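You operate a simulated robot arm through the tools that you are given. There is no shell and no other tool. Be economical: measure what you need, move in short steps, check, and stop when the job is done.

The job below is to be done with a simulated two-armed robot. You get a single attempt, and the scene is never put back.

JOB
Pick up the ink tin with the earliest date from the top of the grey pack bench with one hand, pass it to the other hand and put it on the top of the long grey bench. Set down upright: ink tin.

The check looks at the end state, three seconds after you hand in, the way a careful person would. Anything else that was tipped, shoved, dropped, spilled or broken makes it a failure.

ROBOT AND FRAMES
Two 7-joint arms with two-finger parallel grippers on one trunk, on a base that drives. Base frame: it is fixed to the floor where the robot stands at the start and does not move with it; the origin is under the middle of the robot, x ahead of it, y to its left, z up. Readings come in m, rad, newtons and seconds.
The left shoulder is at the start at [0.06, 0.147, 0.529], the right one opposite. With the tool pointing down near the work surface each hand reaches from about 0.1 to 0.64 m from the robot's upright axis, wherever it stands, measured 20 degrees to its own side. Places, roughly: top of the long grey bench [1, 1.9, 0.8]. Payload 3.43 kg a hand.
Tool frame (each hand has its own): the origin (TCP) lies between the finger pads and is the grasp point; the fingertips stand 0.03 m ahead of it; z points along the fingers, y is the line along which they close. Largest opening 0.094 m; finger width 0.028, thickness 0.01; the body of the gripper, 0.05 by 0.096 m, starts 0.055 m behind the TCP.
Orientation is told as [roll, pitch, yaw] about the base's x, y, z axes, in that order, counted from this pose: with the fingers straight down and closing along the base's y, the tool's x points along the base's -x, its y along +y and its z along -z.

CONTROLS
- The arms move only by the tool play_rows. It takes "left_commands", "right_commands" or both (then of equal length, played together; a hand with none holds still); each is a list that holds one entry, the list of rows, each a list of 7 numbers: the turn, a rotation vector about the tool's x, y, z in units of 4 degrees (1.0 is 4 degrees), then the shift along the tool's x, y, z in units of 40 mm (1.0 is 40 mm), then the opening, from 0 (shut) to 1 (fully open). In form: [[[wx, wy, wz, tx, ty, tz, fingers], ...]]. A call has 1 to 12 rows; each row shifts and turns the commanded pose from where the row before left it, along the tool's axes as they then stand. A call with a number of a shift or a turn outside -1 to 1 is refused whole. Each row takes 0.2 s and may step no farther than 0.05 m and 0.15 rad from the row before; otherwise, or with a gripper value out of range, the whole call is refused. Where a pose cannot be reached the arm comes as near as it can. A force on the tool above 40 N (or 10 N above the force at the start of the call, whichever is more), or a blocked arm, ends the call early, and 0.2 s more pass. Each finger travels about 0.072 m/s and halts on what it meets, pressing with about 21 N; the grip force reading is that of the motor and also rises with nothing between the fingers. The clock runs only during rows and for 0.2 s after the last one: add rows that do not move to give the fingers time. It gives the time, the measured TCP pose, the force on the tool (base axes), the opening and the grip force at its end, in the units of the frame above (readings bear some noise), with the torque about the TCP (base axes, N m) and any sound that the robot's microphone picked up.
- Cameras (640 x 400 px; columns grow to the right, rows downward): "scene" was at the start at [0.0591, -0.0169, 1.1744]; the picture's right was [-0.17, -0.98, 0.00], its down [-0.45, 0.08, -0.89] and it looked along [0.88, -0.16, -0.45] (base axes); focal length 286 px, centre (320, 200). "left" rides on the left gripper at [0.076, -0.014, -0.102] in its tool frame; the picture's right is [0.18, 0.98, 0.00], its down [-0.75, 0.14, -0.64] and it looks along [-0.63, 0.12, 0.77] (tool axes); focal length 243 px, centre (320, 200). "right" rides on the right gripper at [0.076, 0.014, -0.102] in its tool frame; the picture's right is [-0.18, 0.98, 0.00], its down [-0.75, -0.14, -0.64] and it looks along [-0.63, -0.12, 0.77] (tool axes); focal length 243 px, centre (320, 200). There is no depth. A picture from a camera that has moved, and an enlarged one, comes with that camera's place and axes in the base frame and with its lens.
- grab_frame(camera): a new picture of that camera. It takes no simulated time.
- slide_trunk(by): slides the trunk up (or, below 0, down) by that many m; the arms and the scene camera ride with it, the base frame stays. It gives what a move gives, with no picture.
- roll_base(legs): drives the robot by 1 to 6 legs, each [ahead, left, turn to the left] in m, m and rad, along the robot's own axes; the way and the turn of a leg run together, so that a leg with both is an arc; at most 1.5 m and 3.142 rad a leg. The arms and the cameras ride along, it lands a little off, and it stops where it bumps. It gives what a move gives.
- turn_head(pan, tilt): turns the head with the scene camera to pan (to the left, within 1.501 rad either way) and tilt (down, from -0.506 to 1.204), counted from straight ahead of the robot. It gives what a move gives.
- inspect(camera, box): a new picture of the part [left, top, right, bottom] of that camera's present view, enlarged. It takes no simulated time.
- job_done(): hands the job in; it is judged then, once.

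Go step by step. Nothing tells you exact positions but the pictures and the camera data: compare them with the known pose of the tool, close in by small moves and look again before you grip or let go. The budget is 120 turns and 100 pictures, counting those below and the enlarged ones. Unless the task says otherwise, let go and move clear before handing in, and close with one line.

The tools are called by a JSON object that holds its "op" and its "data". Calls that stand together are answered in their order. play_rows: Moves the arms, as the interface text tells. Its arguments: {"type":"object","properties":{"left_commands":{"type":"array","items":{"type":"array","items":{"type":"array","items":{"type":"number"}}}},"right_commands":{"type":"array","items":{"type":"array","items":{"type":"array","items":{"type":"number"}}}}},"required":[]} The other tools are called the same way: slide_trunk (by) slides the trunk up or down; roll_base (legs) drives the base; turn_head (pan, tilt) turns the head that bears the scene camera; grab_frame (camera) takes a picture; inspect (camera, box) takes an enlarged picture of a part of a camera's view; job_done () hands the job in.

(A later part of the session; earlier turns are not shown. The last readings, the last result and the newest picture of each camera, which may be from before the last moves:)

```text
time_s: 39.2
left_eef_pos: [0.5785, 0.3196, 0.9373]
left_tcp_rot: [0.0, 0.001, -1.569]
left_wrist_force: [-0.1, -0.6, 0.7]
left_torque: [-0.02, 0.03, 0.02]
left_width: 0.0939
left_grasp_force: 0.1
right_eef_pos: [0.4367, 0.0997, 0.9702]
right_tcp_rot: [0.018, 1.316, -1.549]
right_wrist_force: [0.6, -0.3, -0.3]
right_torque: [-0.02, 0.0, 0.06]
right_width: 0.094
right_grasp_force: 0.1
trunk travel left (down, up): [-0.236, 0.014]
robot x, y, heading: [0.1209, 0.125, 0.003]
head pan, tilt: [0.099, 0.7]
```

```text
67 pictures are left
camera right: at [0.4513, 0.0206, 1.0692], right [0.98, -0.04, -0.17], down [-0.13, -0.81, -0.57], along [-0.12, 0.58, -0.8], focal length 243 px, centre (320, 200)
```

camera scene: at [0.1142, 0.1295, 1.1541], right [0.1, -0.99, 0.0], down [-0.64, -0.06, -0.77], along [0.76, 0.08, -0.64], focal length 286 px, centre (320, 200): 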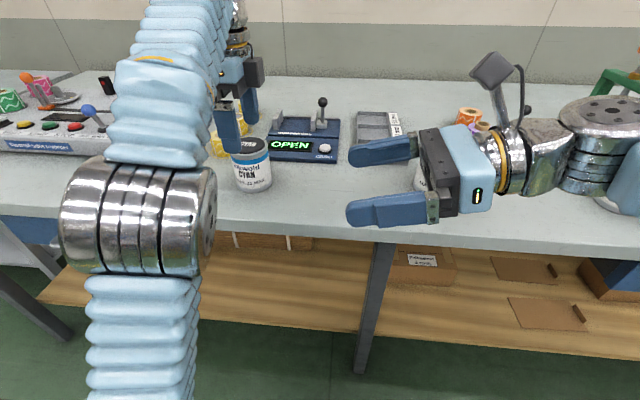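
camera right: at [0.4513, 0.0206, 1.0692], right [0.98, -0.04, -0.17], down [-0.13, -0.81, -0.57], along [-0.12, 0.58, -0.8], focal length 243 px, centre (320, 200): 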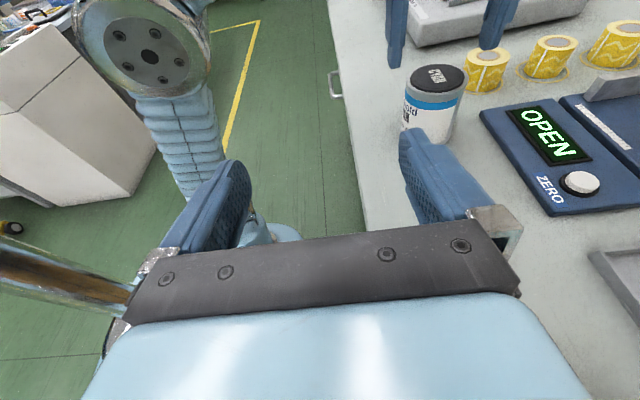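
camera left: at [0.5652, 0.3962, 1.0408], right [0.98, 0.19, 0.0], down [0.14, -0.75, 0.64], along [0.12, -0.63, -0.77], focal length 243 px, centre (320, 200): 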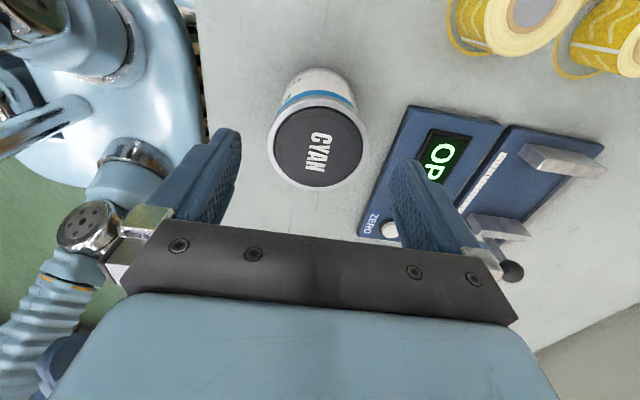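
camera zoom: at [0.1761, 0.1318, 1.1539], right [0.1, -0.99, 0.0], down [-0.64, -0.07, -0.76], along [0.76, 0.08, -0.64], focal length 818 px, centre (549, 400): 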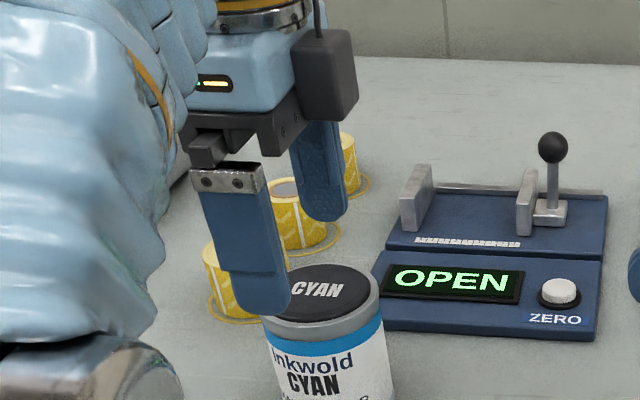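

Column alignment is good (lid centred at 320). I put the lid at z≈0.886, so I'll descend about 5 cm around the rim and look again before gripping.

{"op": "play_rows", "data": {"left_commands": [[[0, 0, 0, 0, 0, 0.5, 1], [0, 0, 0, -0.05, 0, 0.5, 1], [0, 0, 0, 0, 0, 0.25, 1]]]}}

{"op": "grab_frame", "data": {"camera": "left"}}

{"op": "inspect", "data": {"camera": "scene", "box": [160, 60, 320, 200]}}

{"op": "inspect", "data": {"camera": "right", "box": [360, 0, 540, 150]}}

```text
time_s: 40.0
left_eef_pos: [0.5795, 0.3173, 0.888]
left_tcp_rot: [0.003, 0.0, -1.569]
left_wrist_force: [-0.7, 0.0, 0.3]
left_torque: [0.03, -0.01, -0.01]
left_width: 0.0941
left_grasp_force: 0.0
right_eef_pos: [0.4385, 0.0999, 0.9693]
right_tcp_rot: [0.017, 1.316, -1.549]
right_wrist_force: [-0.6, -0.5, -0.1]
right_torque: [0.01, -0.02, 0.0]
right_width: 0.094
right_grasp_force: 0.2
trunk travel left (down, up): [-0.236, 0.014]
robot x, y, heading: [0.1232, 0.1245, 0.003]
head pan, tilt: [0.099, 0.7]
```

```text
66 pictures are left
camera left: at [0.5658, 0.3942, 0.9902], right [0.98, 0.19, 0.0], down [0.14, -0.75, 0.64], along [0.12, -0.63, -0.77], focal length 243 px, centre (320, 200)
```

left: 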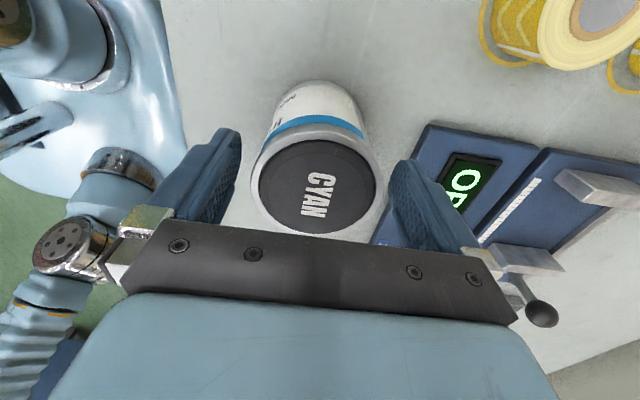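

```text
2.86 times, centred on (240, 130) of scene
camera zoom: at [0.1762, 0.1318, 1.1539], right [0.1, -0.99, 0.0], down [-0.64, -0.07, -0.76], along [0.76, 0.08, -0.64], focal length 818 px, centre (549, 400)
```

zoom: 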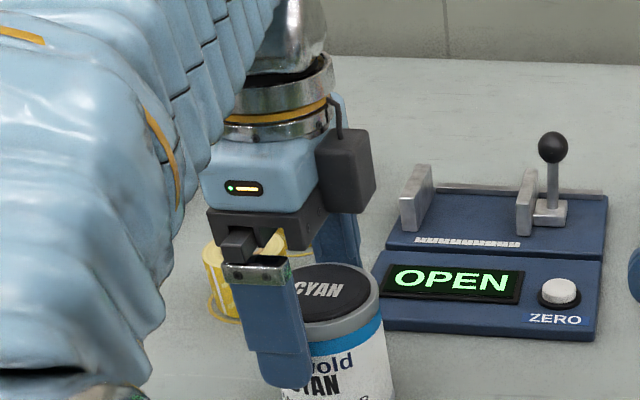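

```text
2.67 times, centred on (450, 75) of right
camera zoom: at [0.4514, 0.0206, 1.0691], right [0.98, -0.04, -0.17], down [-0.13, -0.81, -0.57], along [-0.12, 0.58, -0.8], focal length 647 px, centre (-27, 533)
```

zoom: 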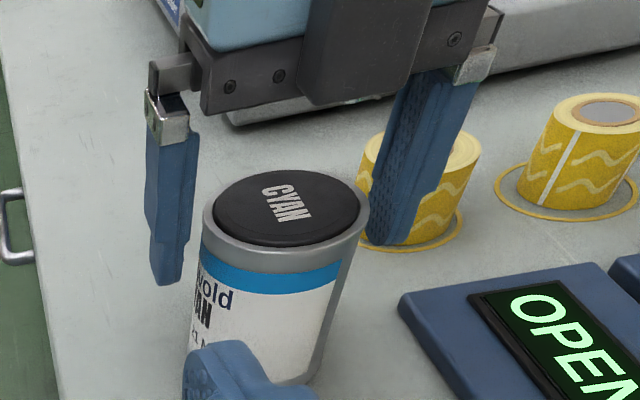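

The tin is well between the fingers. Before gripping, I want a clear look at what sits on the left gripper's right-hand side, since the right hand must come in under it.

{"op": "inspect", "data": {"camera": "scene", "box": [190, 60, 310, 140]}}

{"op": "inspect", "data": {"camera": "scene", "box": [340, 40, 560, 240]}}

```text
5.00 times, centred on (250, 100) of scene
camera zoom: at [0.1762, 0.1318, 1.1539], right [0.1, -0.99, 0.0], down [-0.64, -0.07, -0.76], along [0.76, 0.08, -0.64], focal length 1432 px, centre (670, 700)
```

zoom: 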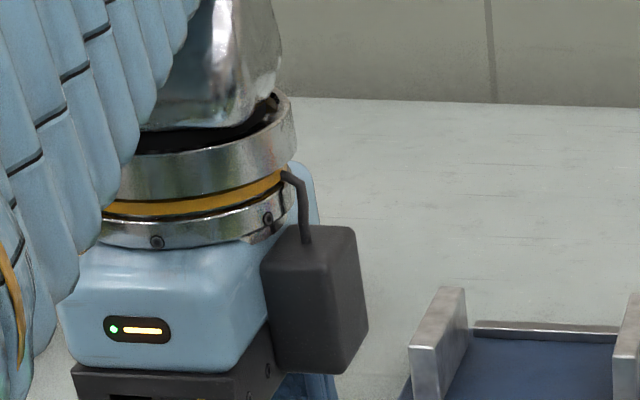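

```text
2.00 times, centred on (450, 140) of scene
camera zoom: at [0.1762, 0.1318, 1.1539], right [0.1, -0.99, 0.0], down [-0.64, -0.07, -0.76], along [0.76, 0.08, -0.64], focal length 573 px, centre (60, 320)
```

zoom: 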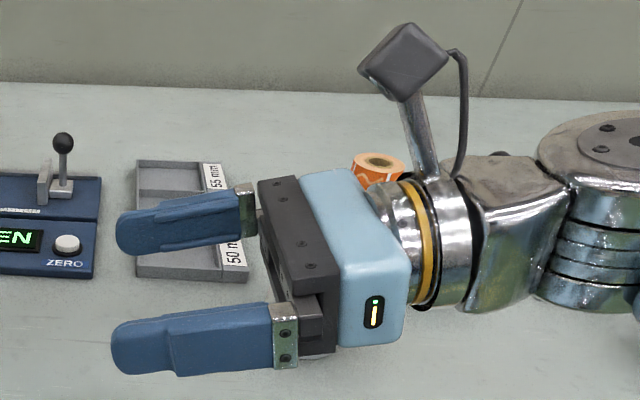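

The left gripper has a small box on its underside (−y side now), so for clearance I'll lean the left hand 10° away to the left and raise it 3 mm. Then I'll close on the rim.

{"op": "play_rows", "data": {"left_commands": [[[0, -0.85, 0, 0, 0, -0.04, 1], [0, -0.85, 0, 0, 0, -0.04, 1], [0, -0.8, 0, 0, 0, 0, 1]]]}}

{"op": "grab_frame", "data": {"camera": "left"}}

{"op": "inspect", "data": {"camera": "right", "box": [360, 0, 540, 150]}}

```text
time_s: 40.8
left_eef_pos: [0.5769, 0.3165, 0.8921]
left_tcp_rot: [0.003, -0.175, -1.57]
left_wrist_force: [-0.4, -0.5, 0.1]
left_torque: [-0.01, 0.01, 0.02]
left_width: 0.0941
left_grasp_force: 0.0
right_eef_pos: [0.4375, 0.0987, 0.9701]
right_tcp_rot: [0.015, 1.316, -1.55]
right_wrist_force: [0.8, -0.4, -0.5]
right_torque: [0.02, 0.02, 0.01]
right_width: 0.0939
right_grasp_force: 0.0
trunk travel left (down, up): [-0.236, 0.014]
robot x, y, heading: [0.123, 0.1274, 0.001]
head pan, tilt: [0.099, 0.7]
```

```text
61 pictures are left
camera left: at [0.5647, 0.4099, 0.9785], right [0.98, 0.18, -0.03], down [0.14, -0.63, 0.76], along [0.12, -0.75, -0.64], focal length 243 px, centre (320, 200)
```

left: 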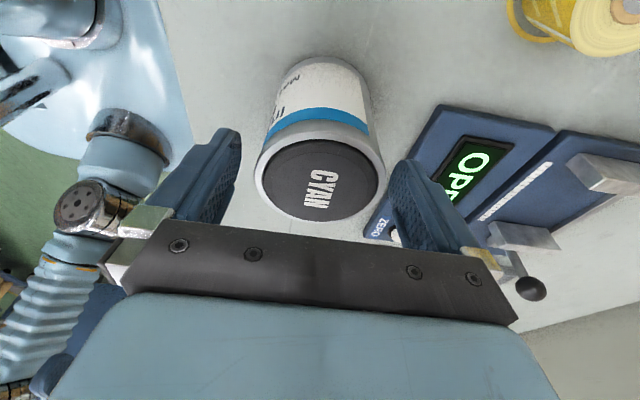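

```text
2.67 times, centred on (450, 75) of right
camera zoom: at [0.4514, 0.0205, 1.0691], right [0.98, -0.04, -0.17], down [-0.13, -0.81, -0.57], along [-0.12, 0.58, -0.8], focal length 647 px, centre (-27, 533)
```

zoom: 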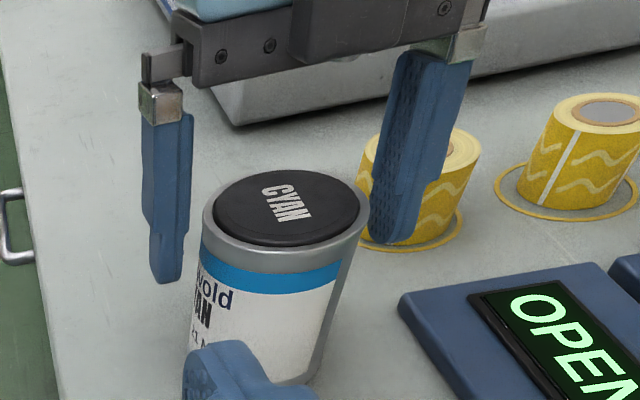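

The lid is centred at the grip point, with about 2.4 cm of overlap below the rim. I'm closing the left hand now.

{"op": "play_rows", "data": {"left_commands": [[[0, 0, 0, 0, 0, 0, 0.6], [0, 0, 0, 0, 0, 0, 0], [0, 0, 0, 0, 0, 0, 0], [0, 0, 0, 0, 0, 0, 0]]]}}

{"op": "grab_frame", "data": {"camera": "left"}}

```text
time_s: 41.8
left_eef_pos: [0.5788, 0.3164, 0.8942]
left_tcp_rot: [0.003, -0.174, -1.568]
left_wrist_force: [4.6, -0.4, 11.0]
left_torque: [-0.2, 0.07, 0.05]
left_width: 0.0719
left_grasp_force: 20.9
right_eef_pos: [0.4376, 0.1004, 0.9699]
right_tcp_rot: [0.018, 1.315, -1.548]
right_wrist_force: [0.2, 0.2, 0.9]
right_torque: [0.03, -0.01, 0.04]
right_width: 0.0939
right_grasp_force: 0.0
trunk travel left (down, up): [-0.236, 0.014]
robot x, y, heading: [0.1262, 0.1257, -0.0]
head pan, tilt: [0.099, 0.7]
```

```text
59 pictures are left
camera left: at [0.5646, 0.4098, 0.9789], right [0.98, 0.18, -0.03], down [0.14, -0.63, 0.76], along [0.12, -0.75, -0.64], focal length 243 px, centre (320, 200)
```

left: 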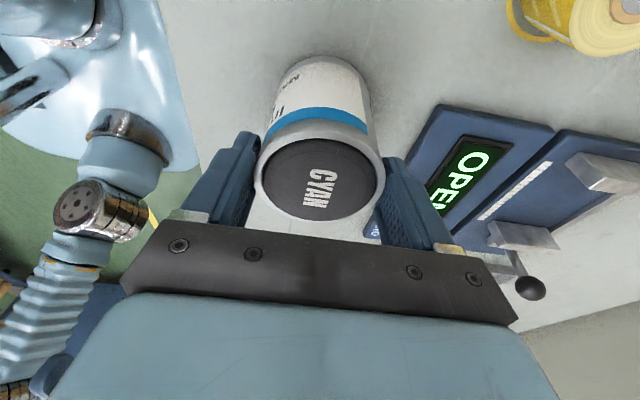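

Gripped at 72 mm width. I'll lift gently.

{"op": "play_rows", "data": {"left_commands": [[[0, 0, 0, -0.04, 0, -0.25, 0], [0, 0, 0, -0.09, 0, -0.5, 0], [0, 0, 0, -0.09, 0, -0.5, 0], [0, 0, 0, 0, 0, 0, 0]]]}}

{"op": "grab_frame", "data": {"camera": "scene"}}

{"op": "grab_frame", "data": {"camera": "left"}}

```text
time_s: 42.8
left_eef_pos: [0.5787, 0.3177, 0.9429]
left_tcp_rot: [0.002, -0.175, -1.568]
left_wrist_force: [0.1, -0.3, -4.3]
left_torque: [0.01, 0.03, 0.01]
left_width: 0.0718
left_grasp_force: 20.7
right_eef_pos: [0.4377, 0.0991, 0.9699]
right_tcp_rot: [0.016, 1.317, -1.549]
right_wrist_force: [-0.4, 0.3, 0.5]
right_torque: [-0.01, 0.0, 0.0]
right_width: 0.0939
right_grasp_force: 0.0
trunk travel left (down, up): [-0.236, 0.014]
robot x, y, heading: [0.1221, 0.1261, 0.0]
head pan, tilt: [0.099, 0.7]
```

```text
58 pictures are left
camera scene: at [0.1764, 0.1319, 1.1539], right [0.1, -0.99, 0.0], down [-0.64, -0.07, -0.76], along [0.76, 0.08, -0.64], focal length 286 px, centre (320, 200)
```

scene: 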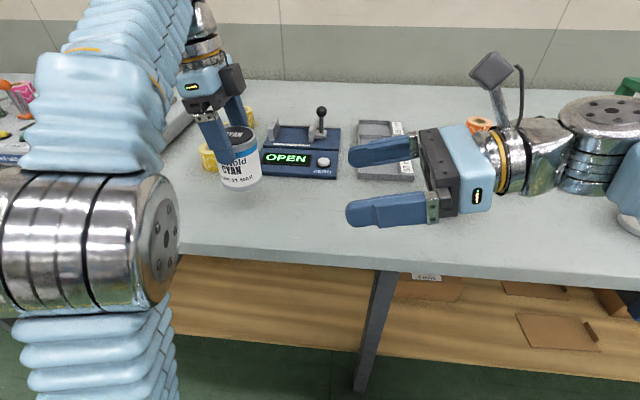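

```text
57 pictures are left
camera left: at [0.5653, 0.4103, 1.0294], right [0.98, 0.18, -0.03], down [0.14, -0.63, 0.76], along [0.12, -0.75, -0.64], focal length 243 px, centre (320, 200)
```

left: 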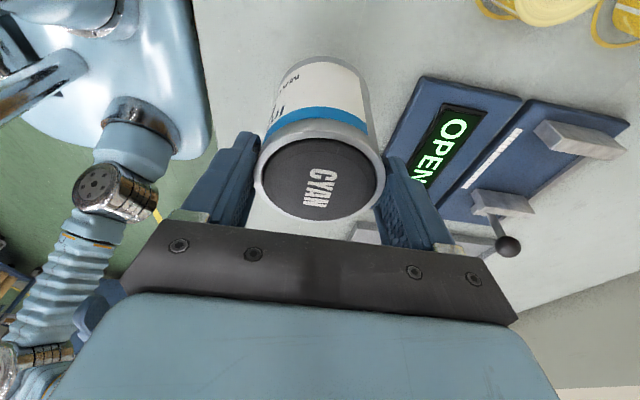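

The tin is lifted and held straight. I'll bring it to the handover spot near (0.48, 0.27, 0.99), and pre-position the right hand level with the lower part of the tin at 70° tilt.

{"op": "play_rows", "data": {"left_commands": [[[0, 0, 0, -0.345, -0.617, -0.237, 0], [0, 0, 0, -0.345, -0.617, -0.237, 0], [0, 0, 0, -0.345, -0.617, -0.237, 0], [0, 0, 0, -0.345, -0.617, -0.237, 0]]], "right_commands": [[[0, 0, 0, -0.375, 0.53, 0.1, 1], [0, 0, 0, -0.375, 0.53, 0.1, 1], [0, -0.67, 0.05, 0, 0, 0, 1], [0, -0.67, 0.05, 0, 0, 0, 1]]]}}

{"op": "grab_frame", "data": {"camera": "scene"}}

{"op": "grab_frame", "data": {"camera": "right"}}

{"op": "grab_frame", "data": {"camera": "left"}}

```text
time_s: 43.8
left_eef_pos: [0.4805, 0.2701, 0.9891]
left_tcp_rot: [-0.001, -0.174, -1.568]
left_wrist_force: [-0.6, 0.2, -4.3]
left_torque: [0.01, 0.0, 0.01]
left_width: 0.0716
left_grasp_force: 20.9
right_eef_pos: [0.4799, 0.0987, 0.9396]
right_tcp_rot: [-0.007, 1.223, -1.574]
right_wrist_force: [0.5, -0.1, -0.1]
right_torque: [-0.01, -0.01, 0.03]
right_width: 0.094
right_grasp_force: 0.0
trunk travel left (down, up): [-0.236, 0.014]
robot x, y, heading: [0.124, 0.1264, 0.002]
head pan, tilt: [0.099, 0.7]
```

```text
56 pictures are left
camera scene: at [0.1765, 0.1318, 1.1539], right [0.1, -0.99, 0.0], down [-0.64, -0.07, -0.76], along [0.76, 0.08, -0.64], focal length 286 px, centre (320, 200)
```

scene: 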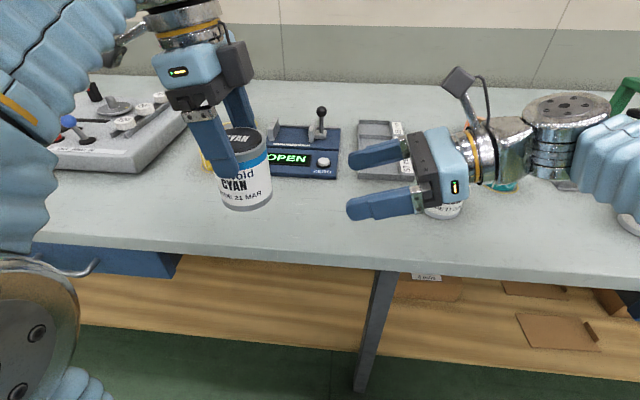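

```text
55 pictures are left
camera right: at [0.4949, 0.0296, 1.045], right [0.98, -0.06, -0.18], down [-0.14, -0.86, -0.49], along [-0.12, 0.5, -0.85], focal length 243 px, centre (320, 200)
```

right: 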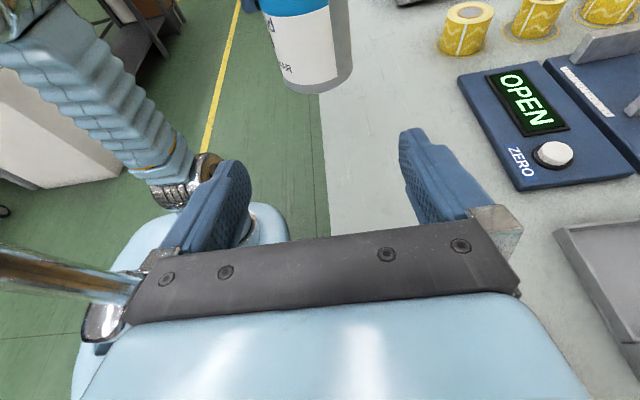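

```text
54 pictures are left
camera left: at [0.4671, 0.3634, 1.0769], right [0.98, 0.18, -0.03], down [0.14, -0.63, 0.76], along [0.12, -0.75, -0.64], focal length 243 px, centre (320, 200)
```

left: 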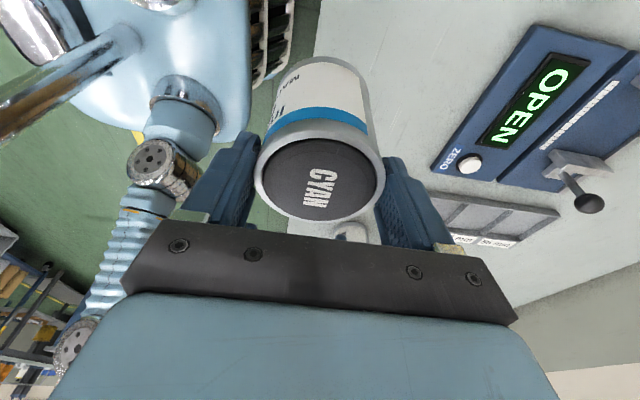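

The tin bottom is at z≈0.898, and the right hand at z 0.94 is aligned in x. I'll advance it left 11 cm and check clearances.

{"op": "play_rows", "data": {"right_commands": [[[0, 0, 0, 0.235, 0, 0.646, 1], [0, 0, 0, 0.235, 0, 0.646, 1], [0, 0, 0, 0.235, 0, 0.646, 1], [0, 0, 0, 0.235, 0, 0.646, 1]]]}}

{"op": "inspect", "data": {"camera": "scene", "box": [140, 0, 460, 240]}}

{"op": "grab_frame", "data": {"camera": "right"}}

{"op": "grab_frame", "data": {"camera": "left"}}

```text
time_s: 44.8
left_eef_pos: [0.4819, 0.2705, 0.9897]
left_tcp_rot: [0.001, -0.175, -1.568]
left_wrist_force: [0.6, -0.5, -4.2]
left_torque: [0.04, -0.01, 0.01]
left_width: 0.0717
left_grasp_force: 21.4
right_eef_pos: [0.4803, 0.2103, 0.9404]
right_tcp_rot: [-0.006, 1.223, -1.574]
right_wrist_force: [-0.7, -0.4, 1.2]
right_torque: [0.03, 0.01, -0.02]
right_width: 0.0942
right_grasp_force: 0.1
trunk travel left (down, up): [-0.236, 0.014]
robot x, y, heading: [0.1251, 0.1244, -0.0]
head pan, tilt: [0.099, 0.7]
```

```text
1.67 times, centred on (300, 120) of scene
camera zoom: at [0.1763, 0.1317, 1.1539], right [0.1, -0.99, 0.0], down [-0.64, -0.07, -0.76], along [0.76, 0.08, -0.64], focal length 478 px, centre (353, 333)
```

zoom: 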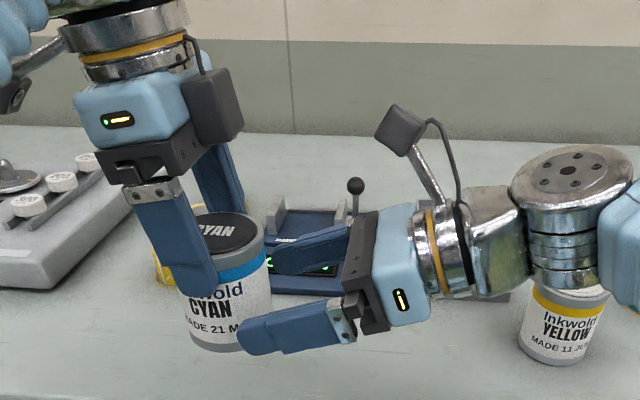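

```text
52 pictures are left
camera right: at [0.4957, 0.142, 1.0454], right [0.98, -0.06, -0.18], down [-0.14, -0.86, -0.49], along [-0.12, 0.51, -0.85], focal length 243 px, centre (320, 200)
```

right: 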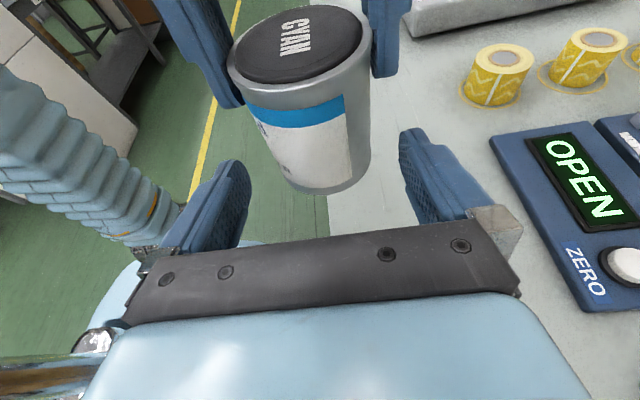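

```text
51 pictures are left
camera left: at [0.4673, 0.3633, 1.0769], right [0.98, 0.18, -0.03], down [0.14, -0.63, 0.76], along [0.12, -0.75, -0.64], focal length 243 px, centre (320, 200)
```

left: 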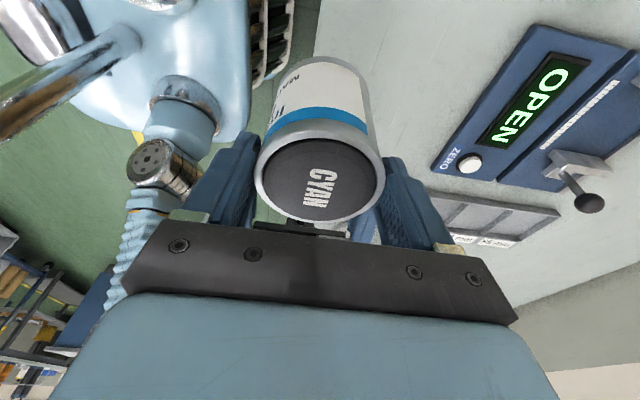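

Clearances look comfortable: the right camera stays clear of the left hand's box, and the right fingers will pass under the left tips. I'll advance the last 4 cm.

{"op": "play_rows", "data": {"right_commands": [[[0, 0, 0, 0.171, 0, 0.47, 1], [0, 0, 0, 0.171, 0, 0.47, 1]]]}}

{"op": "inspect", "data": {"camera": "scene", "box": [140, 0, 460, 240]}}

{"op": "grab_frame", "data": {"camera": "right"}}

```text
time_s: 45.4
left_eef_pos: [0.4821, 0.2702, 0.9902]
left_tcp_rot: [0.001, -0.177, -1.57]
left_wrist_force: [0.1, 0.7, -3.7]
left_torque: [0.0, -0.03, -0.01]
left_width: 0.0718
left_grasp_force: 20.8
right_eef_pos: [0.48, 0.2506, 0.9391]
right_tcp_rot: [-0.007, 1.223, -1.572]
right_wrist_force: [-0.8, 0.1, -0.7]
right_torque: [0.0, 0.0, -0.03]
right_width: 0.0942
right_grasp_force: 0.0
trunk travel left (down, up): [-0.236, 0.014]
robot x, y, heading: [0.1229, 0.1258, 0.003]
head pan, tilt: [0.099, 0.7]
```

```text
1.67 times, centred on (300, 120) of scene
camera zoom: at [0.1763, 0.1318, 1.1539], right [0.1, -0.99, 0.0], down [-0.64, -0.07, -0.76], along [0.76, 0.08, -0.64], focal length 478 px, centre (353, 333)
```

zoom: 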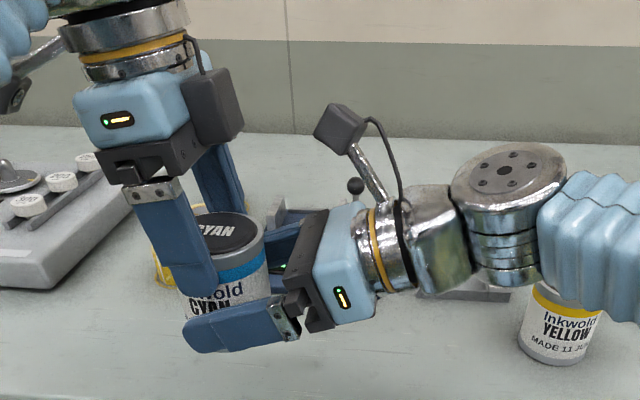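

```text
49 pictures are left
camera right: at [0.494, 0.1808, 1.0456], right [0.98, -0.06, -0.18], down [-0.14, -0.86, -0.49], along [-0.12, 0.51, -0.85], focal length 243 px, centre (320, 200)
```

right: 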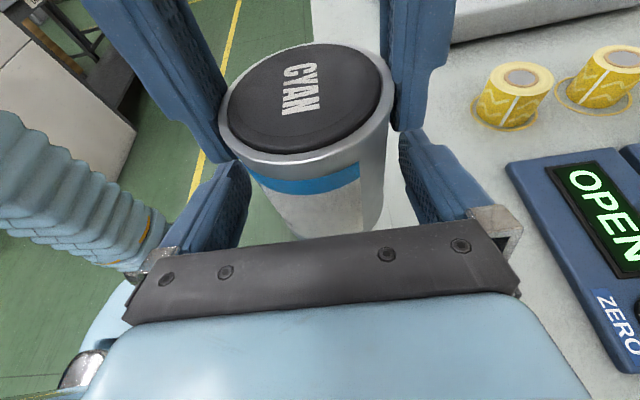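

Aligned. I'll advance another 8 mm so the pads are well over the tin's centreline, then close the right hand.

{"op": "play_rows", "data": {"right_commands": [[[0, 0, 0, 0.068, 0.045, 0.188, 1], [0, 0, 0, 0, 0, 0, 0.7], [0, 0, 0, 0, 0, 0, 0], [0, 0, 0, 0, 0, 0, 0], [0, 0, 0, 0, 0, 0, 0]]]}}

{"op": "inspect", "data": {"camera": "scene", "box": [140, 0, 460, 240]}}

{"op": "grab_frame", "data": {"camera": "right"}}

```text
time_s: 46.6
left_eef_pos: [0.4803, 0.2712, 0.9899]
left_tcp_rot: [0.002, -0.173, -1.57]
left_wrist_force: [-0.6, -2.7, -2.2]
left_torque: [-0.02, -0.02, 0.06]
left_width: 0.0715
left_grasp_force: 20.8
right_eef_pos: [0.4817, 0.2576, 0.939]
right_tcp_rot: [-0.009, 1.224, -1.574]
right_wrist_force: [0.4, 1.9, 0.2]
right_torque: [-0.07, -0.03, -0.12]
right_width: 0.0747
right_grasp_force: 20.8
trunk travel left (down, up): [-0.236, 0.014]
robot x, y, heading: [0.1234, 0.1255, 0.002]
head pan, tilt: [0.099, 0.7]
```

```text
1.67 times, centred on (300, 120) of scene
camera zoom: at [0.1764, 0.1319, 1.1539], right [0.1, -0.99, 0.0], down [-0.64, -0.07, -0.76], along [0.76, 0.08, -0.64], focal length 478 px, centre (353, 333)
```

zoom: 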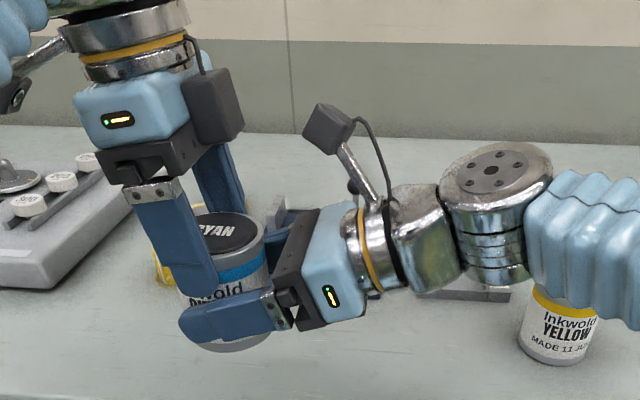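

```text
47 pictures are left
camera right: at [0.4959, 0.1886, 1.0448], right [0.98, -0.06, -0.18], down [-0.14, -0.86, -0.49], along [-0.12, 0.5, -0.85], focal length 243 px, centre (320, 200)
```

right: 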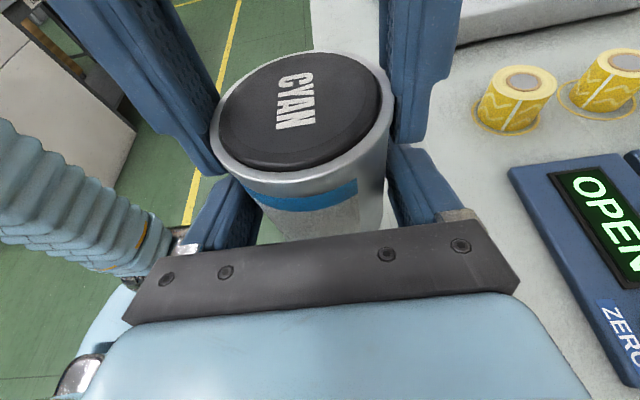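

Both hands now hold the tin (right 74.7 mm, 20.8 N). I'll open the left and check that the right carries it.

{"op": "play_rows", "data": {"left_commands": [[[0, 0, 0, 0, 0, 0, 0.85], [0, 0, 0, 0, 0, 0, 1], [0, 0, 0, 0, 0, 0, 1]]]}}

{"op": "grab_frame", "data": {"camera": "right"}}

```text
time_s: 47.4
left_eef_pos: [0.4814, 0.2692, 0.9899]
left_tcp_rot: [0.003, -0.173, -1.57]
left_wrist_force: [0.8, -0.1, -0.2]
left_torque: [0.0, 0.01, 0.0]
left_width: 0.0942
left_grasp_force: 0.1
right_eef_pos: [0.4813, 0.2579, 0.9395]
right_tcp_rot: [-0.008, 1.221, -1.574]
right_wrist_force: [-0.9, 0.0, -0.3]
right_torque: [-0.08, -0.02, 0.0]
right_width: 0.0749
right_grasp_force: 20.9
trunk travel left (down, up): [-0.236, 0.014]
robot x, y, heading: [0.1207, 0.1255, 0.002]
head pan, tilt: [0.099, 0.7]
```

```text
46 pictures are left
camera right: at [0.4959, 0.1885, 1.0448], right [0.98, -0.06, -0.18], down [-0.14, -0.86, -0.49], along [-0.12, 0.5, -0.85], focal length 243 px, centre (320, 200)
```

right: 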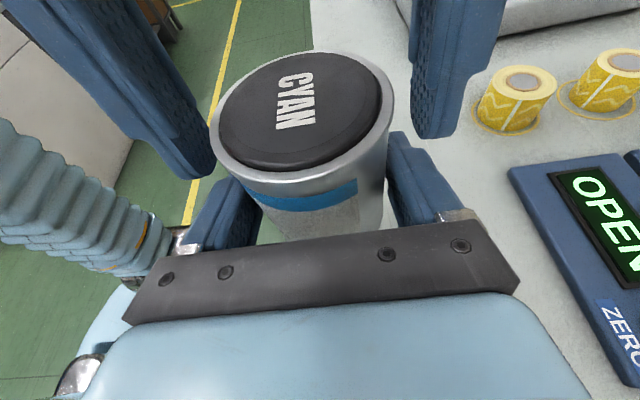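

The tin stays put in the right hand. I'll withdraw the left hand upward along its fingers.

{"op": "play_rows", "data": {"left_commands": [[[0, 0, 0, 0, 0, -0.4, 1], [0, 0, 0, 0, 0, -0.5, 1], [0, 0, 0, 0, 0, -0.6, 1], [0, 0, 0, 0.7, 0, -0.6, 1], [0, 0, 0, 0.8, 0, 0, 1]]]}}

{"op": "grab_frame", "data": {"camera": "scene"}}

{"op": "grab_frame", "data": {"camera": "right"}}

```text
time_s: 48.6
left_eef_pos: [0.4742, 0.3127, 0.9942]
left_tcp_rot: [0.001, -0.177, -1.57]
left_wrist_force: [0.3, 0.4, -0.3]
left_torque: [0.0, 0.01, 0.0]
left_width: 0.0941
left_grasp_force: 0.0
left hand out of reach, approached as far as the arm can: row 1, 2, 3, 4
right_eef_pos: [0.4808, 0.2578, 0.9388]
right_tcp_rot: [-0.009, 1.222, -1.575]
right_wrist_force: [-0.5, -0.5, -0.8]
right_torque: [-0.04, 0.0, 0.02]
right_width: 0.075
right_grasp_force: 21.1
trunk travel left (down, up): [-0.236, 0.014]
robot x, y, heading: [0.1255, 0.1262, 0.002]
head pan, tilt: [0.099, 0.7]
```

```text
45 pictures are left
camera scene: at [0.1764, 0.1314, 1.1539], right [0.1, -0.99, 0.0], down [-0.64, -0.07, -0.76], along [0.76, 0.08, -0.64], focal length 286 px, centre (320, 200)
```

scene: 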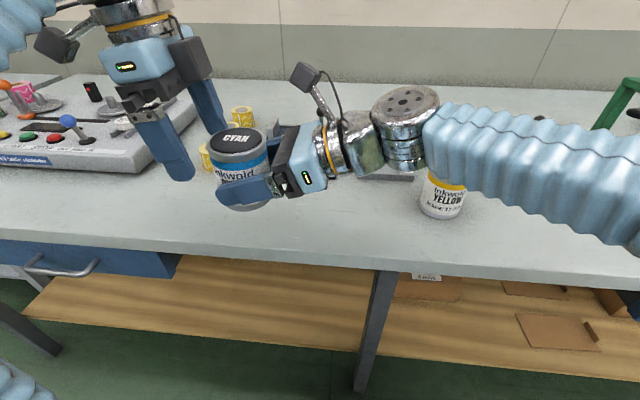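

```text
44 pictures are left
camera right: at [0.4959, 0.1881, 1.0448], right [0.98, -0.06, -0.18], down [-0.14, -0.86, -0.49], along [-0.12, 0.51, -0.85], focal length 243 px, centre (320, 200)
```

right: 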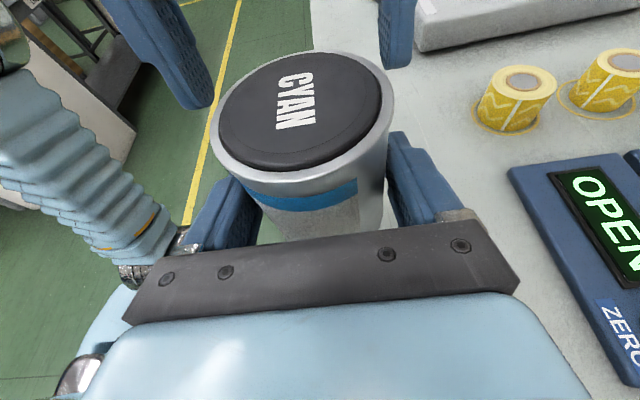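

The left hand is free of the tin. I'll move it clear to the left and back, and then drive toward the long bench and look.

{"op": "play_rows", "data": {"left_commands": [[[0, 0, 0, 0.8, 0, 0, 1], [0, 0, 0, 0.8, -0.5, 0, 1], [0, 0, 0, 0.8, -0.6, 0, 1], [0, 0, 0, 0.2, -0.8, 0, 1], [0, 0, 0, 0, -0.8, 0, 1]]]}}

{"op": "turn_head", "data": {"pan": 0.9, "tilt": 0.3}}

{"op": "grab_frame", "data": {"camera": "scene"}}

```text
time_s: 49.8
left_eef_pos: [0.3767, 0.412, 0.9691]
left_tcp_rot: [0.001, -0.177, -1.569]
left_wrist_force: [-0.7, 0.9, -0.4]
left_torque: [-0.01, 0.04, -0.02]
left_width: 0.0939
left_grasp_force: 0.0
left hand out of reach, approached as far as the arm can: row 4, 5
right_eef_pos: [0.4818, 0.2583, 0.9391]
right_tcp_rot: [-0.008, 1.222, -1.578]
right_wrist_force: [0.5, 1.4, -0.5]
right_torque: [0.0, -0.01, 0.06]
right_width: 0.0747
right_grasp_force: 21.1
trunk travel left (down, up): [-0.236, 0.014]
robot x, y, heading: [0.1213, 0.1253, 0.002]
head pan, tilt: [0.099, 0.7]
```

```text
time_s: 51.0
left_eef_pos: [0.3758, 0.4122, 0.97]
left_tcp_rot: [0.001, -0.175, -1.569]
left_wrist_force: [-0.1, 0.1, -0.1]
left_torque: [-0.02, 0.02, -0.03]
left_width: 0.094
left_grasp_force: 0.2
right_eef_pos: [0.4809, 0.2574, 0.9385]
right_tcp_rot: [-0.007, 1.221, -1.574]
right_wrist_force: [0.0, 0.5, -0.5]
right_torque: [-0.08, 0.01, 0.0]
right_width: 0.0749
right_grasp_force: 21.1
trunk travel left (down, up): [-0.236, 0.014]
robot x, y, heading: [0.1286, 0.1255, 0.001]
head pan, tilt: [0.901, 0.3]
```

```text
43 pictures are left
camera scene: at [0.1497, 0.1965, 1.19], right [0.78, -0.62, 0.0], down [-0.18, -0.23, -0.96], along [0.59, 0.75, -0.3], focal length 286 px, centre (320, 200)
```

scene: 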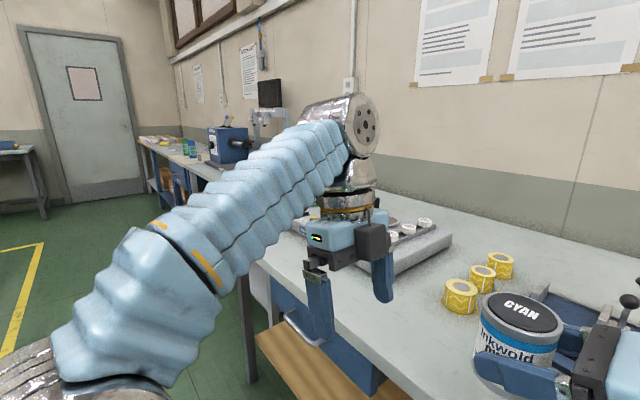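

I'll back off from the bench and look left for a driving path.

{"op": "roll_base", "data": {"legs": [[-0.3, 0, 0]]}}

{"op": "turn_head", "data": {"pan": 1.5, "tilt": 0.4}}

{"op": "grab_frame", "data": {"camera": "scene"}}

```text
time_s: 53.0
left_eef_pos: [0.0762, 0.4107, 0.9696]
left_tcp_rot: [0.003, -0.175, -1.571]
left_wrist_force: [0.5, 0.3, -0.2]
left_torque: [0.0, -0.02, 0.0]
left_width: 0.0941
left_grasp_force: 0.0
right_eef_pos: [0.1801, 0.2574, 0.9389]
right_tcp_rot: [-0.007, 1.221, -1.576]
right_wrist_force: [0.0, 0.0, 0.0]
right_torque: [0.0, -0.02, -0.02]
right_width: 0.0747
right_grasp_force: 21.6
trunk travel left (down, up): [-0.236, 0.014]
robot x, y, heading: [-0.1814, 0.1225, 0.003]
head pan, tilt: [0.901, 0.3]
```

```text
time_s: 54.0
left_eef_pos: [0.0752, 0.4115, 0.9698]
left_tcp_rot: [0.001, -0.175, -1.572]
left_wrist_force: [-0.2, 0.4, 0.0]
left_torque: [0.01, 0.0, -0.02]
left_width: 0.0939
left_grasp_force: 0.0
right_eef_pos: [0.1801, 0.256, 0.9386]
right_tcp_rot: [-0.009, 1.223, -1.576]
right_wrist_force: [-0.9, 0.1, -0.2]
right_torque: [-0.05, -0.03, -0.01]
right_width: 0.0746
right_grasp_force: 21.1
trunk travel left (down, up): [-0.236, 0.014]
robot x, y, heading: [-0.1774, 0.1255, -0.001]
head pan, tilt: [1.499, 0.4]
```

```text
42 pictures are left
camera scene: at [-0.2031, 0.2153, 1.1808], right [1.0, -0.07, 0.0], down [-0.03, -0.39, -0.92], along [0.07, 0.92, -0.39], focal length 286 px, centre (320, 200)
```

scene: 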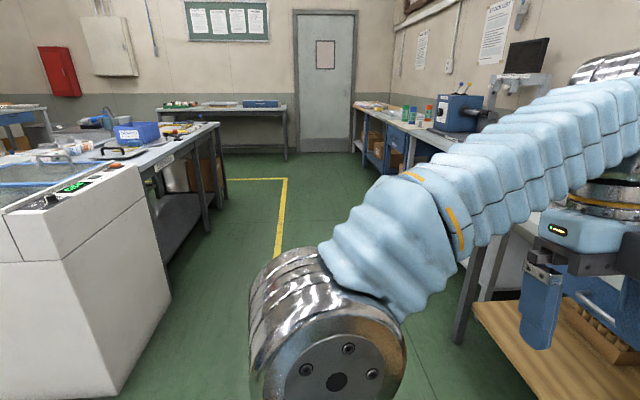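

The corridor to the left is clear, with the cabinet face at x≈−0.97. I'll drive left 1.3 m and look at the long bench.

{"op": "roll_base", "data": {"legs": [[0, 1.3, 0]]}}

{"op": "turn_head", "data": {"pan": 0.3, "tilt": 0.4}}

{"op": "grab_frame", "data": {"camera": "scene"}}

```text
time_s: 60.6
left_eef_pos: [0.0778, 1.7243, 0.9694]
left_tcp_rot: [0.003, -0.174, -1.57]
left_wrist_force: [0.0, 0.2, -1.1]
left_torque: [0.02, -0.03, -0.03]
left_width: 0.0939
left_grasp_force: 0.1
right_eef_pos: [0.1811, 1.5699, 0.938]
right_tcp_rot: [-0.01, 1.222, -1.579]
right_wrist_force: [-0.5, -0.1, 1.0]
right_torque: [-0.09, 0.03, -0.01]
right_width: 0.0748
right_grasp_force: 21.1
trunk travel left (down, up): [-0.236, 0.014]
robot x, y, heading: [-0.1782, 1.4379, -0.002]
head pan, tilt: [1.499, 0.4]
```

```text
time_s: 62.0
left_eef_pos: [0.0768, 1.7252, 0.9686]
left_tcp_rot: [-0.001, -0.175, -1.573]
left_wrist_force: [0.2, -0.9, 0.5]
left_torque: [-0.02, 0.0, -0.04]
left_width: 0.0938
left_grasp_force: 0.0
right_eef_pos: [0.1803, 1.571, 0.9386]
right_tcp_rot: [-0.008, 1.222, -1.581]
right_wrist_force: [0.2, -0.6, -0.2]
right_torque: [-0.02, 0.0, 0.0]
right_width: 0.0748
right_grasp_force: 20.6
trunk travel left (down, up): [-0.236, 0.014]
robot x, y, heading: [-0.179, 1.4404, -0.002]
head pan, tilt: [0.3, 0.4]
```

```text
41 pictures are left
camera scene: at [-0.1203, 1.4647, 1.1808], right [0.29, -0.96, 0.0], down [-0.37, -0.11, -0.92], along [0.88, 0.27, -0.39], focal length 286 px, centre (320, 200)
```

scene: 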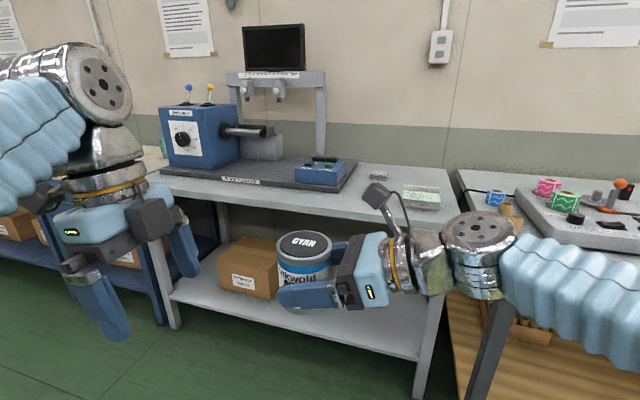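

This grey table (y≈1.36 to 2.45, front edge x≈0.7) is the long grey bench, since its centre matches [1, 1.9]. I'll zoom in to find a free spot.

{"op": "inspect", "data": {"camera": "scene", "box": [140, 80, 460, 280]}}

{"op": "grab_frame", "data": {"camera": "right"}}

```text
2.00 times, centred on (300, 180) of scene
camera zoom: at [-0.1203, 1.4647, 1.1808], right [0.29, -0.96, 0.0], down [-0.37, -0.11, -0.92], along [0.88, 0.27, -0.39], focal length 573 px, centre (360, 240)
```

zoom: 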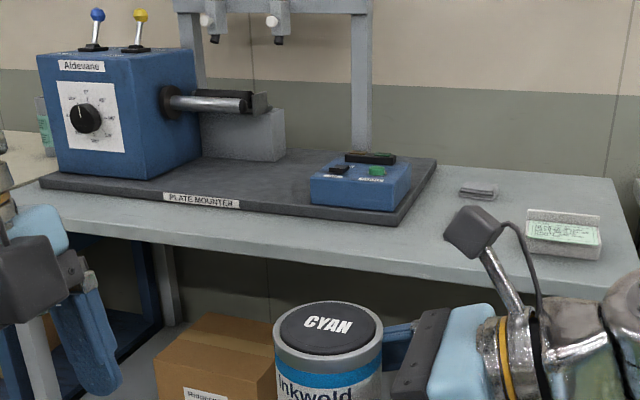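

```text
39 pictures are left
camera right: at [0.1956, 1.5009, 1.0447], right [0.98, -0.06, -0.18], down [-0.14, -0.86, -0.49], along [-0.12, 0.51, -0.85], focal length 243 px, centre (320, 200)
```

right: 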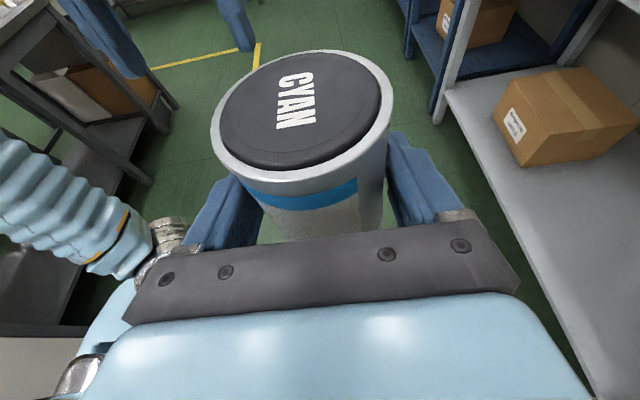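

The free area is right of the black mat and in front of the paper tray, about x 0.66–1.0, y 1.47–1.67. I'll aim for (0.75, 1.59). I'll turn the robot 25° right so the hand comes in over the front edge, missing the tray, then move closer.

{"op": "roll_base", "data": {"legs": [[0, 0, -0.436], [0.209, 0.33, 0]]}}

{"op": "turn_head", "data": {"pan": 0.3, "tilt": 0.6}}

{"op": "grab_frame", "data": {"camera": "scene"}}

{"op": "grab_frame", "data": {"camera": "right"}}

```text
time_s: 65.8
left_eef_pos: [0.5026, 1.8057, 0.9715]
left_tcp_rot: [0.002, -0.172, -2.005]
left_wrist_force: [-0.2, -0.3, 1.3]
left_torque: [-0.01, -0.01, -0.03]
left_width: 0.0942
left_grasp_force: 0.1
right_eef_pos: [0.5326, 1.6214, 0.9389]
right_tcp_rot: [-0.009, 1.224, -2.011]
right_wrist_force: [0.0, 1.0, 0.3]
right_torque: [-0.04, 0.02, -0.01]
right_width: 0.0744
right_grasp_force: 20.8
trunk travel left (down, up): [-0.236, 0.014]
robot x, y, heading: [0.1513, 1.6522, -0.43]
head pan, tilt: [0.3, 0.4]
```

```text
time_s: 66.5
left_eef_pos: [0.5022, 1.8051, 0.9692]
left_tcp_rot: [0.002, -0.175, -2.004]
left_wrist_force: [-0.6, -0.5, 0.1]
left_torque: [0.0, 0.01, 0.01]
left_width: 0.0942
left_grasp_force: 0.0
right_eef_pos: [0.5328, 1.6212, 0.938]
right_tcp_rot: [-0.008, 1.222, -2.01]
right_wrist_force: [0.3, -0.7, 1.2]
right_torque: [-0.03, 0.0, 0.03]
right_width: 0.0746
right_grasp_force: 20.6
trunk travel left (down, up): [-0.236, 0.014]
robot x, y, heading: [0.1514, 1.6509, -0.434]
head pan, tilt: [0.3, 0.6]
```

```text
38 pictures are left
camera scene: at [0.2111, 1.6512, 1.1626], right [-0.13, -0.99, 0.0], down [-0.56, 0.07, -0.83], along [0.82, -0.11, -0.56], focal length 286 px, centre (320, 200)
```

scene: 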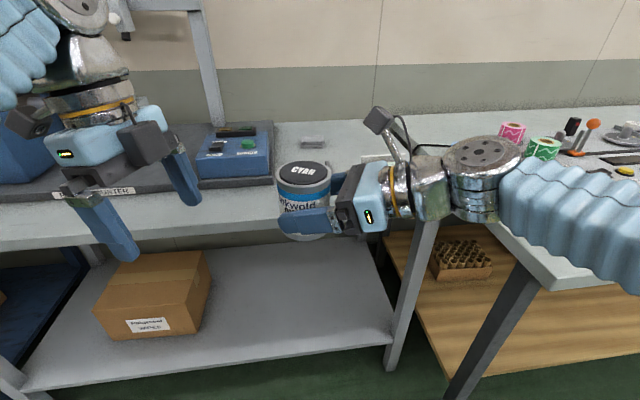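

```text
37 pictures are left
camera right: at [0.5168, 1.5524, 1.0446], right [0.87, -0.47, -0.18], down [-0.49, -0.72, -0.49], along [0.1, 0.51, -0.85], focal length 243 px, centre (320, 200)
```

right: 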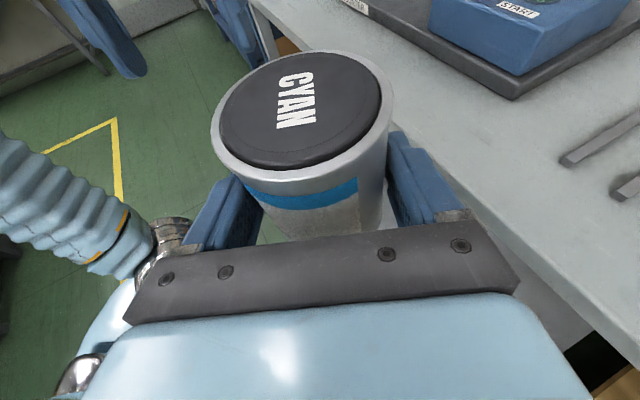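

In the right camera there's a grey elongated thing on the bench near my target, so I'll zoom in on it.

{"op": "inspect", "data": {"camera": "right", "box": [440, 0, 640, 240]}}

{"op": "inspect", "data": {"camera": "scene", "box": [180, 100, 440, 260]}}

```text
1.67 times, centred on (540, 120) of right
camera zoom: at [0.5168, 1.5524, 1.0446], right [0.87, -0.47, -0.18], down [-0.49, -0.72, -0.49], along [0.1, 0.51, -0.85], focal length 404 px, centre (-47, 333)
```

zoom: 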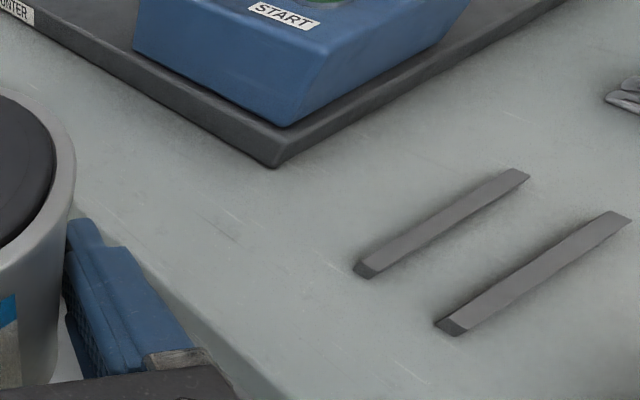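

```text
2.46 times, centred on (310, 180) of scene
camera zoom: at [0.2111, 1.6512, 1.1626], right [-0.13, -0.99, 0.0], down [-0.56, 0.07, -0.83], along [0.82, -0.11, -0.56], focal length 705 px, centre (345, 249)
```

zoom: 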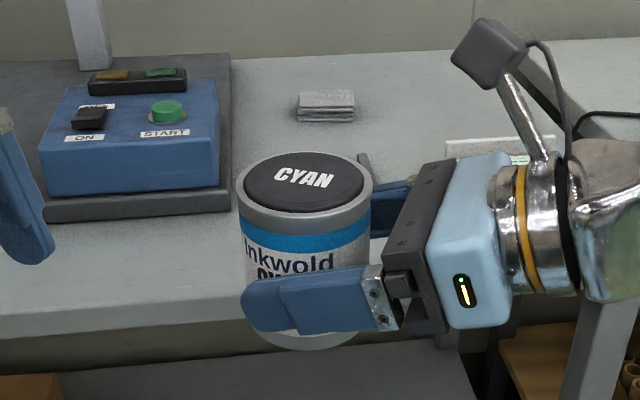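

They are two small bars at x 0.79–0.92, y 1.53–1.60, so I'll set the tin at about (0.755, 1.655). That spot is left of the bars, short of the mat corner at (0.82, 1.68), and behind the front edge (x≈0.69). I'll drive most of the way now.

{"op": "roll_base", "data": {"legs": [[0.154, 0.096, 0]]}}

{"op": "grab_frame", "data": {"camera": "right"}}

{"op": "grab_frame", "data": {"camera": "scene"}}

```text
time_s: 68.0
left_eef_pos: [0.6831, 1.8274, 0.969]
left_tcp_rot: [0.001, -0.174, -2.005]
left_wrist_force: [-0.4, 0.9, -0.1]
left_torque: [0.01, -0.02, 0.02]
left_width: 0.0939
left_grasp_force: 0.0
right_eef_pos: [0.714, 1.6435, 0.9381]
right_tcp_rot: [-0.008, 1.223, -2.014]
right_wrist_force: [0.2, 0.2, -0.2]
right_torque: [-0.01, 0.01, -0.03]
right_width: 0.0745
right_grasp_force: 20.8
trunk travel left (down, up): [-0.236, 0.014]
robot x, y, heading: [0.334, 1.6735, -0.439]
head pan, tilt: [0.3, 0.6]
```

```text
34 pictures are left
camera right: at [0.6972, 1.5747, 1.0447], right [0.87, -0.47, -0.18], down [-0.49, -0.72, -0.49], along [0.1, 0.51, -0.85], focal length 243 px, centre (320, 200)
```

right: 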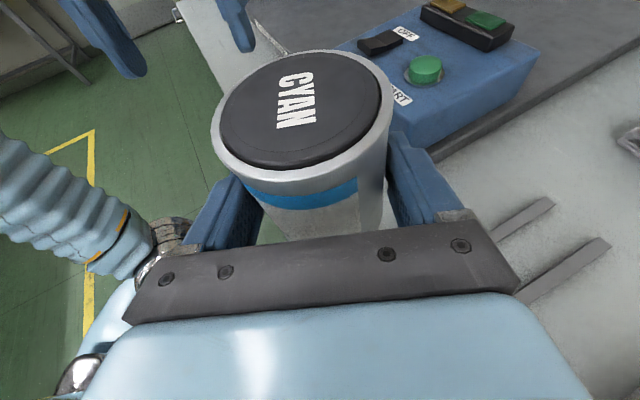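

```text
33 pictures are left
camera scene: at [0.3917, 1.6741, 1.1625], right [-0.13, -0.99, 0.0], down [-0.56, 0.08, -0.83], along [0.82, -0.11, -0.56], focal length 286 px, centre (320, 200)
```

scene: 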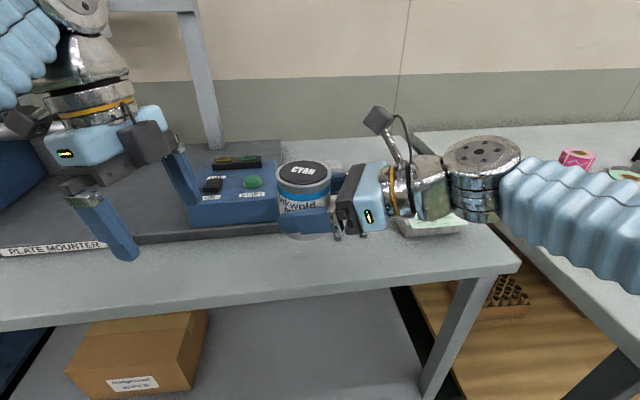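

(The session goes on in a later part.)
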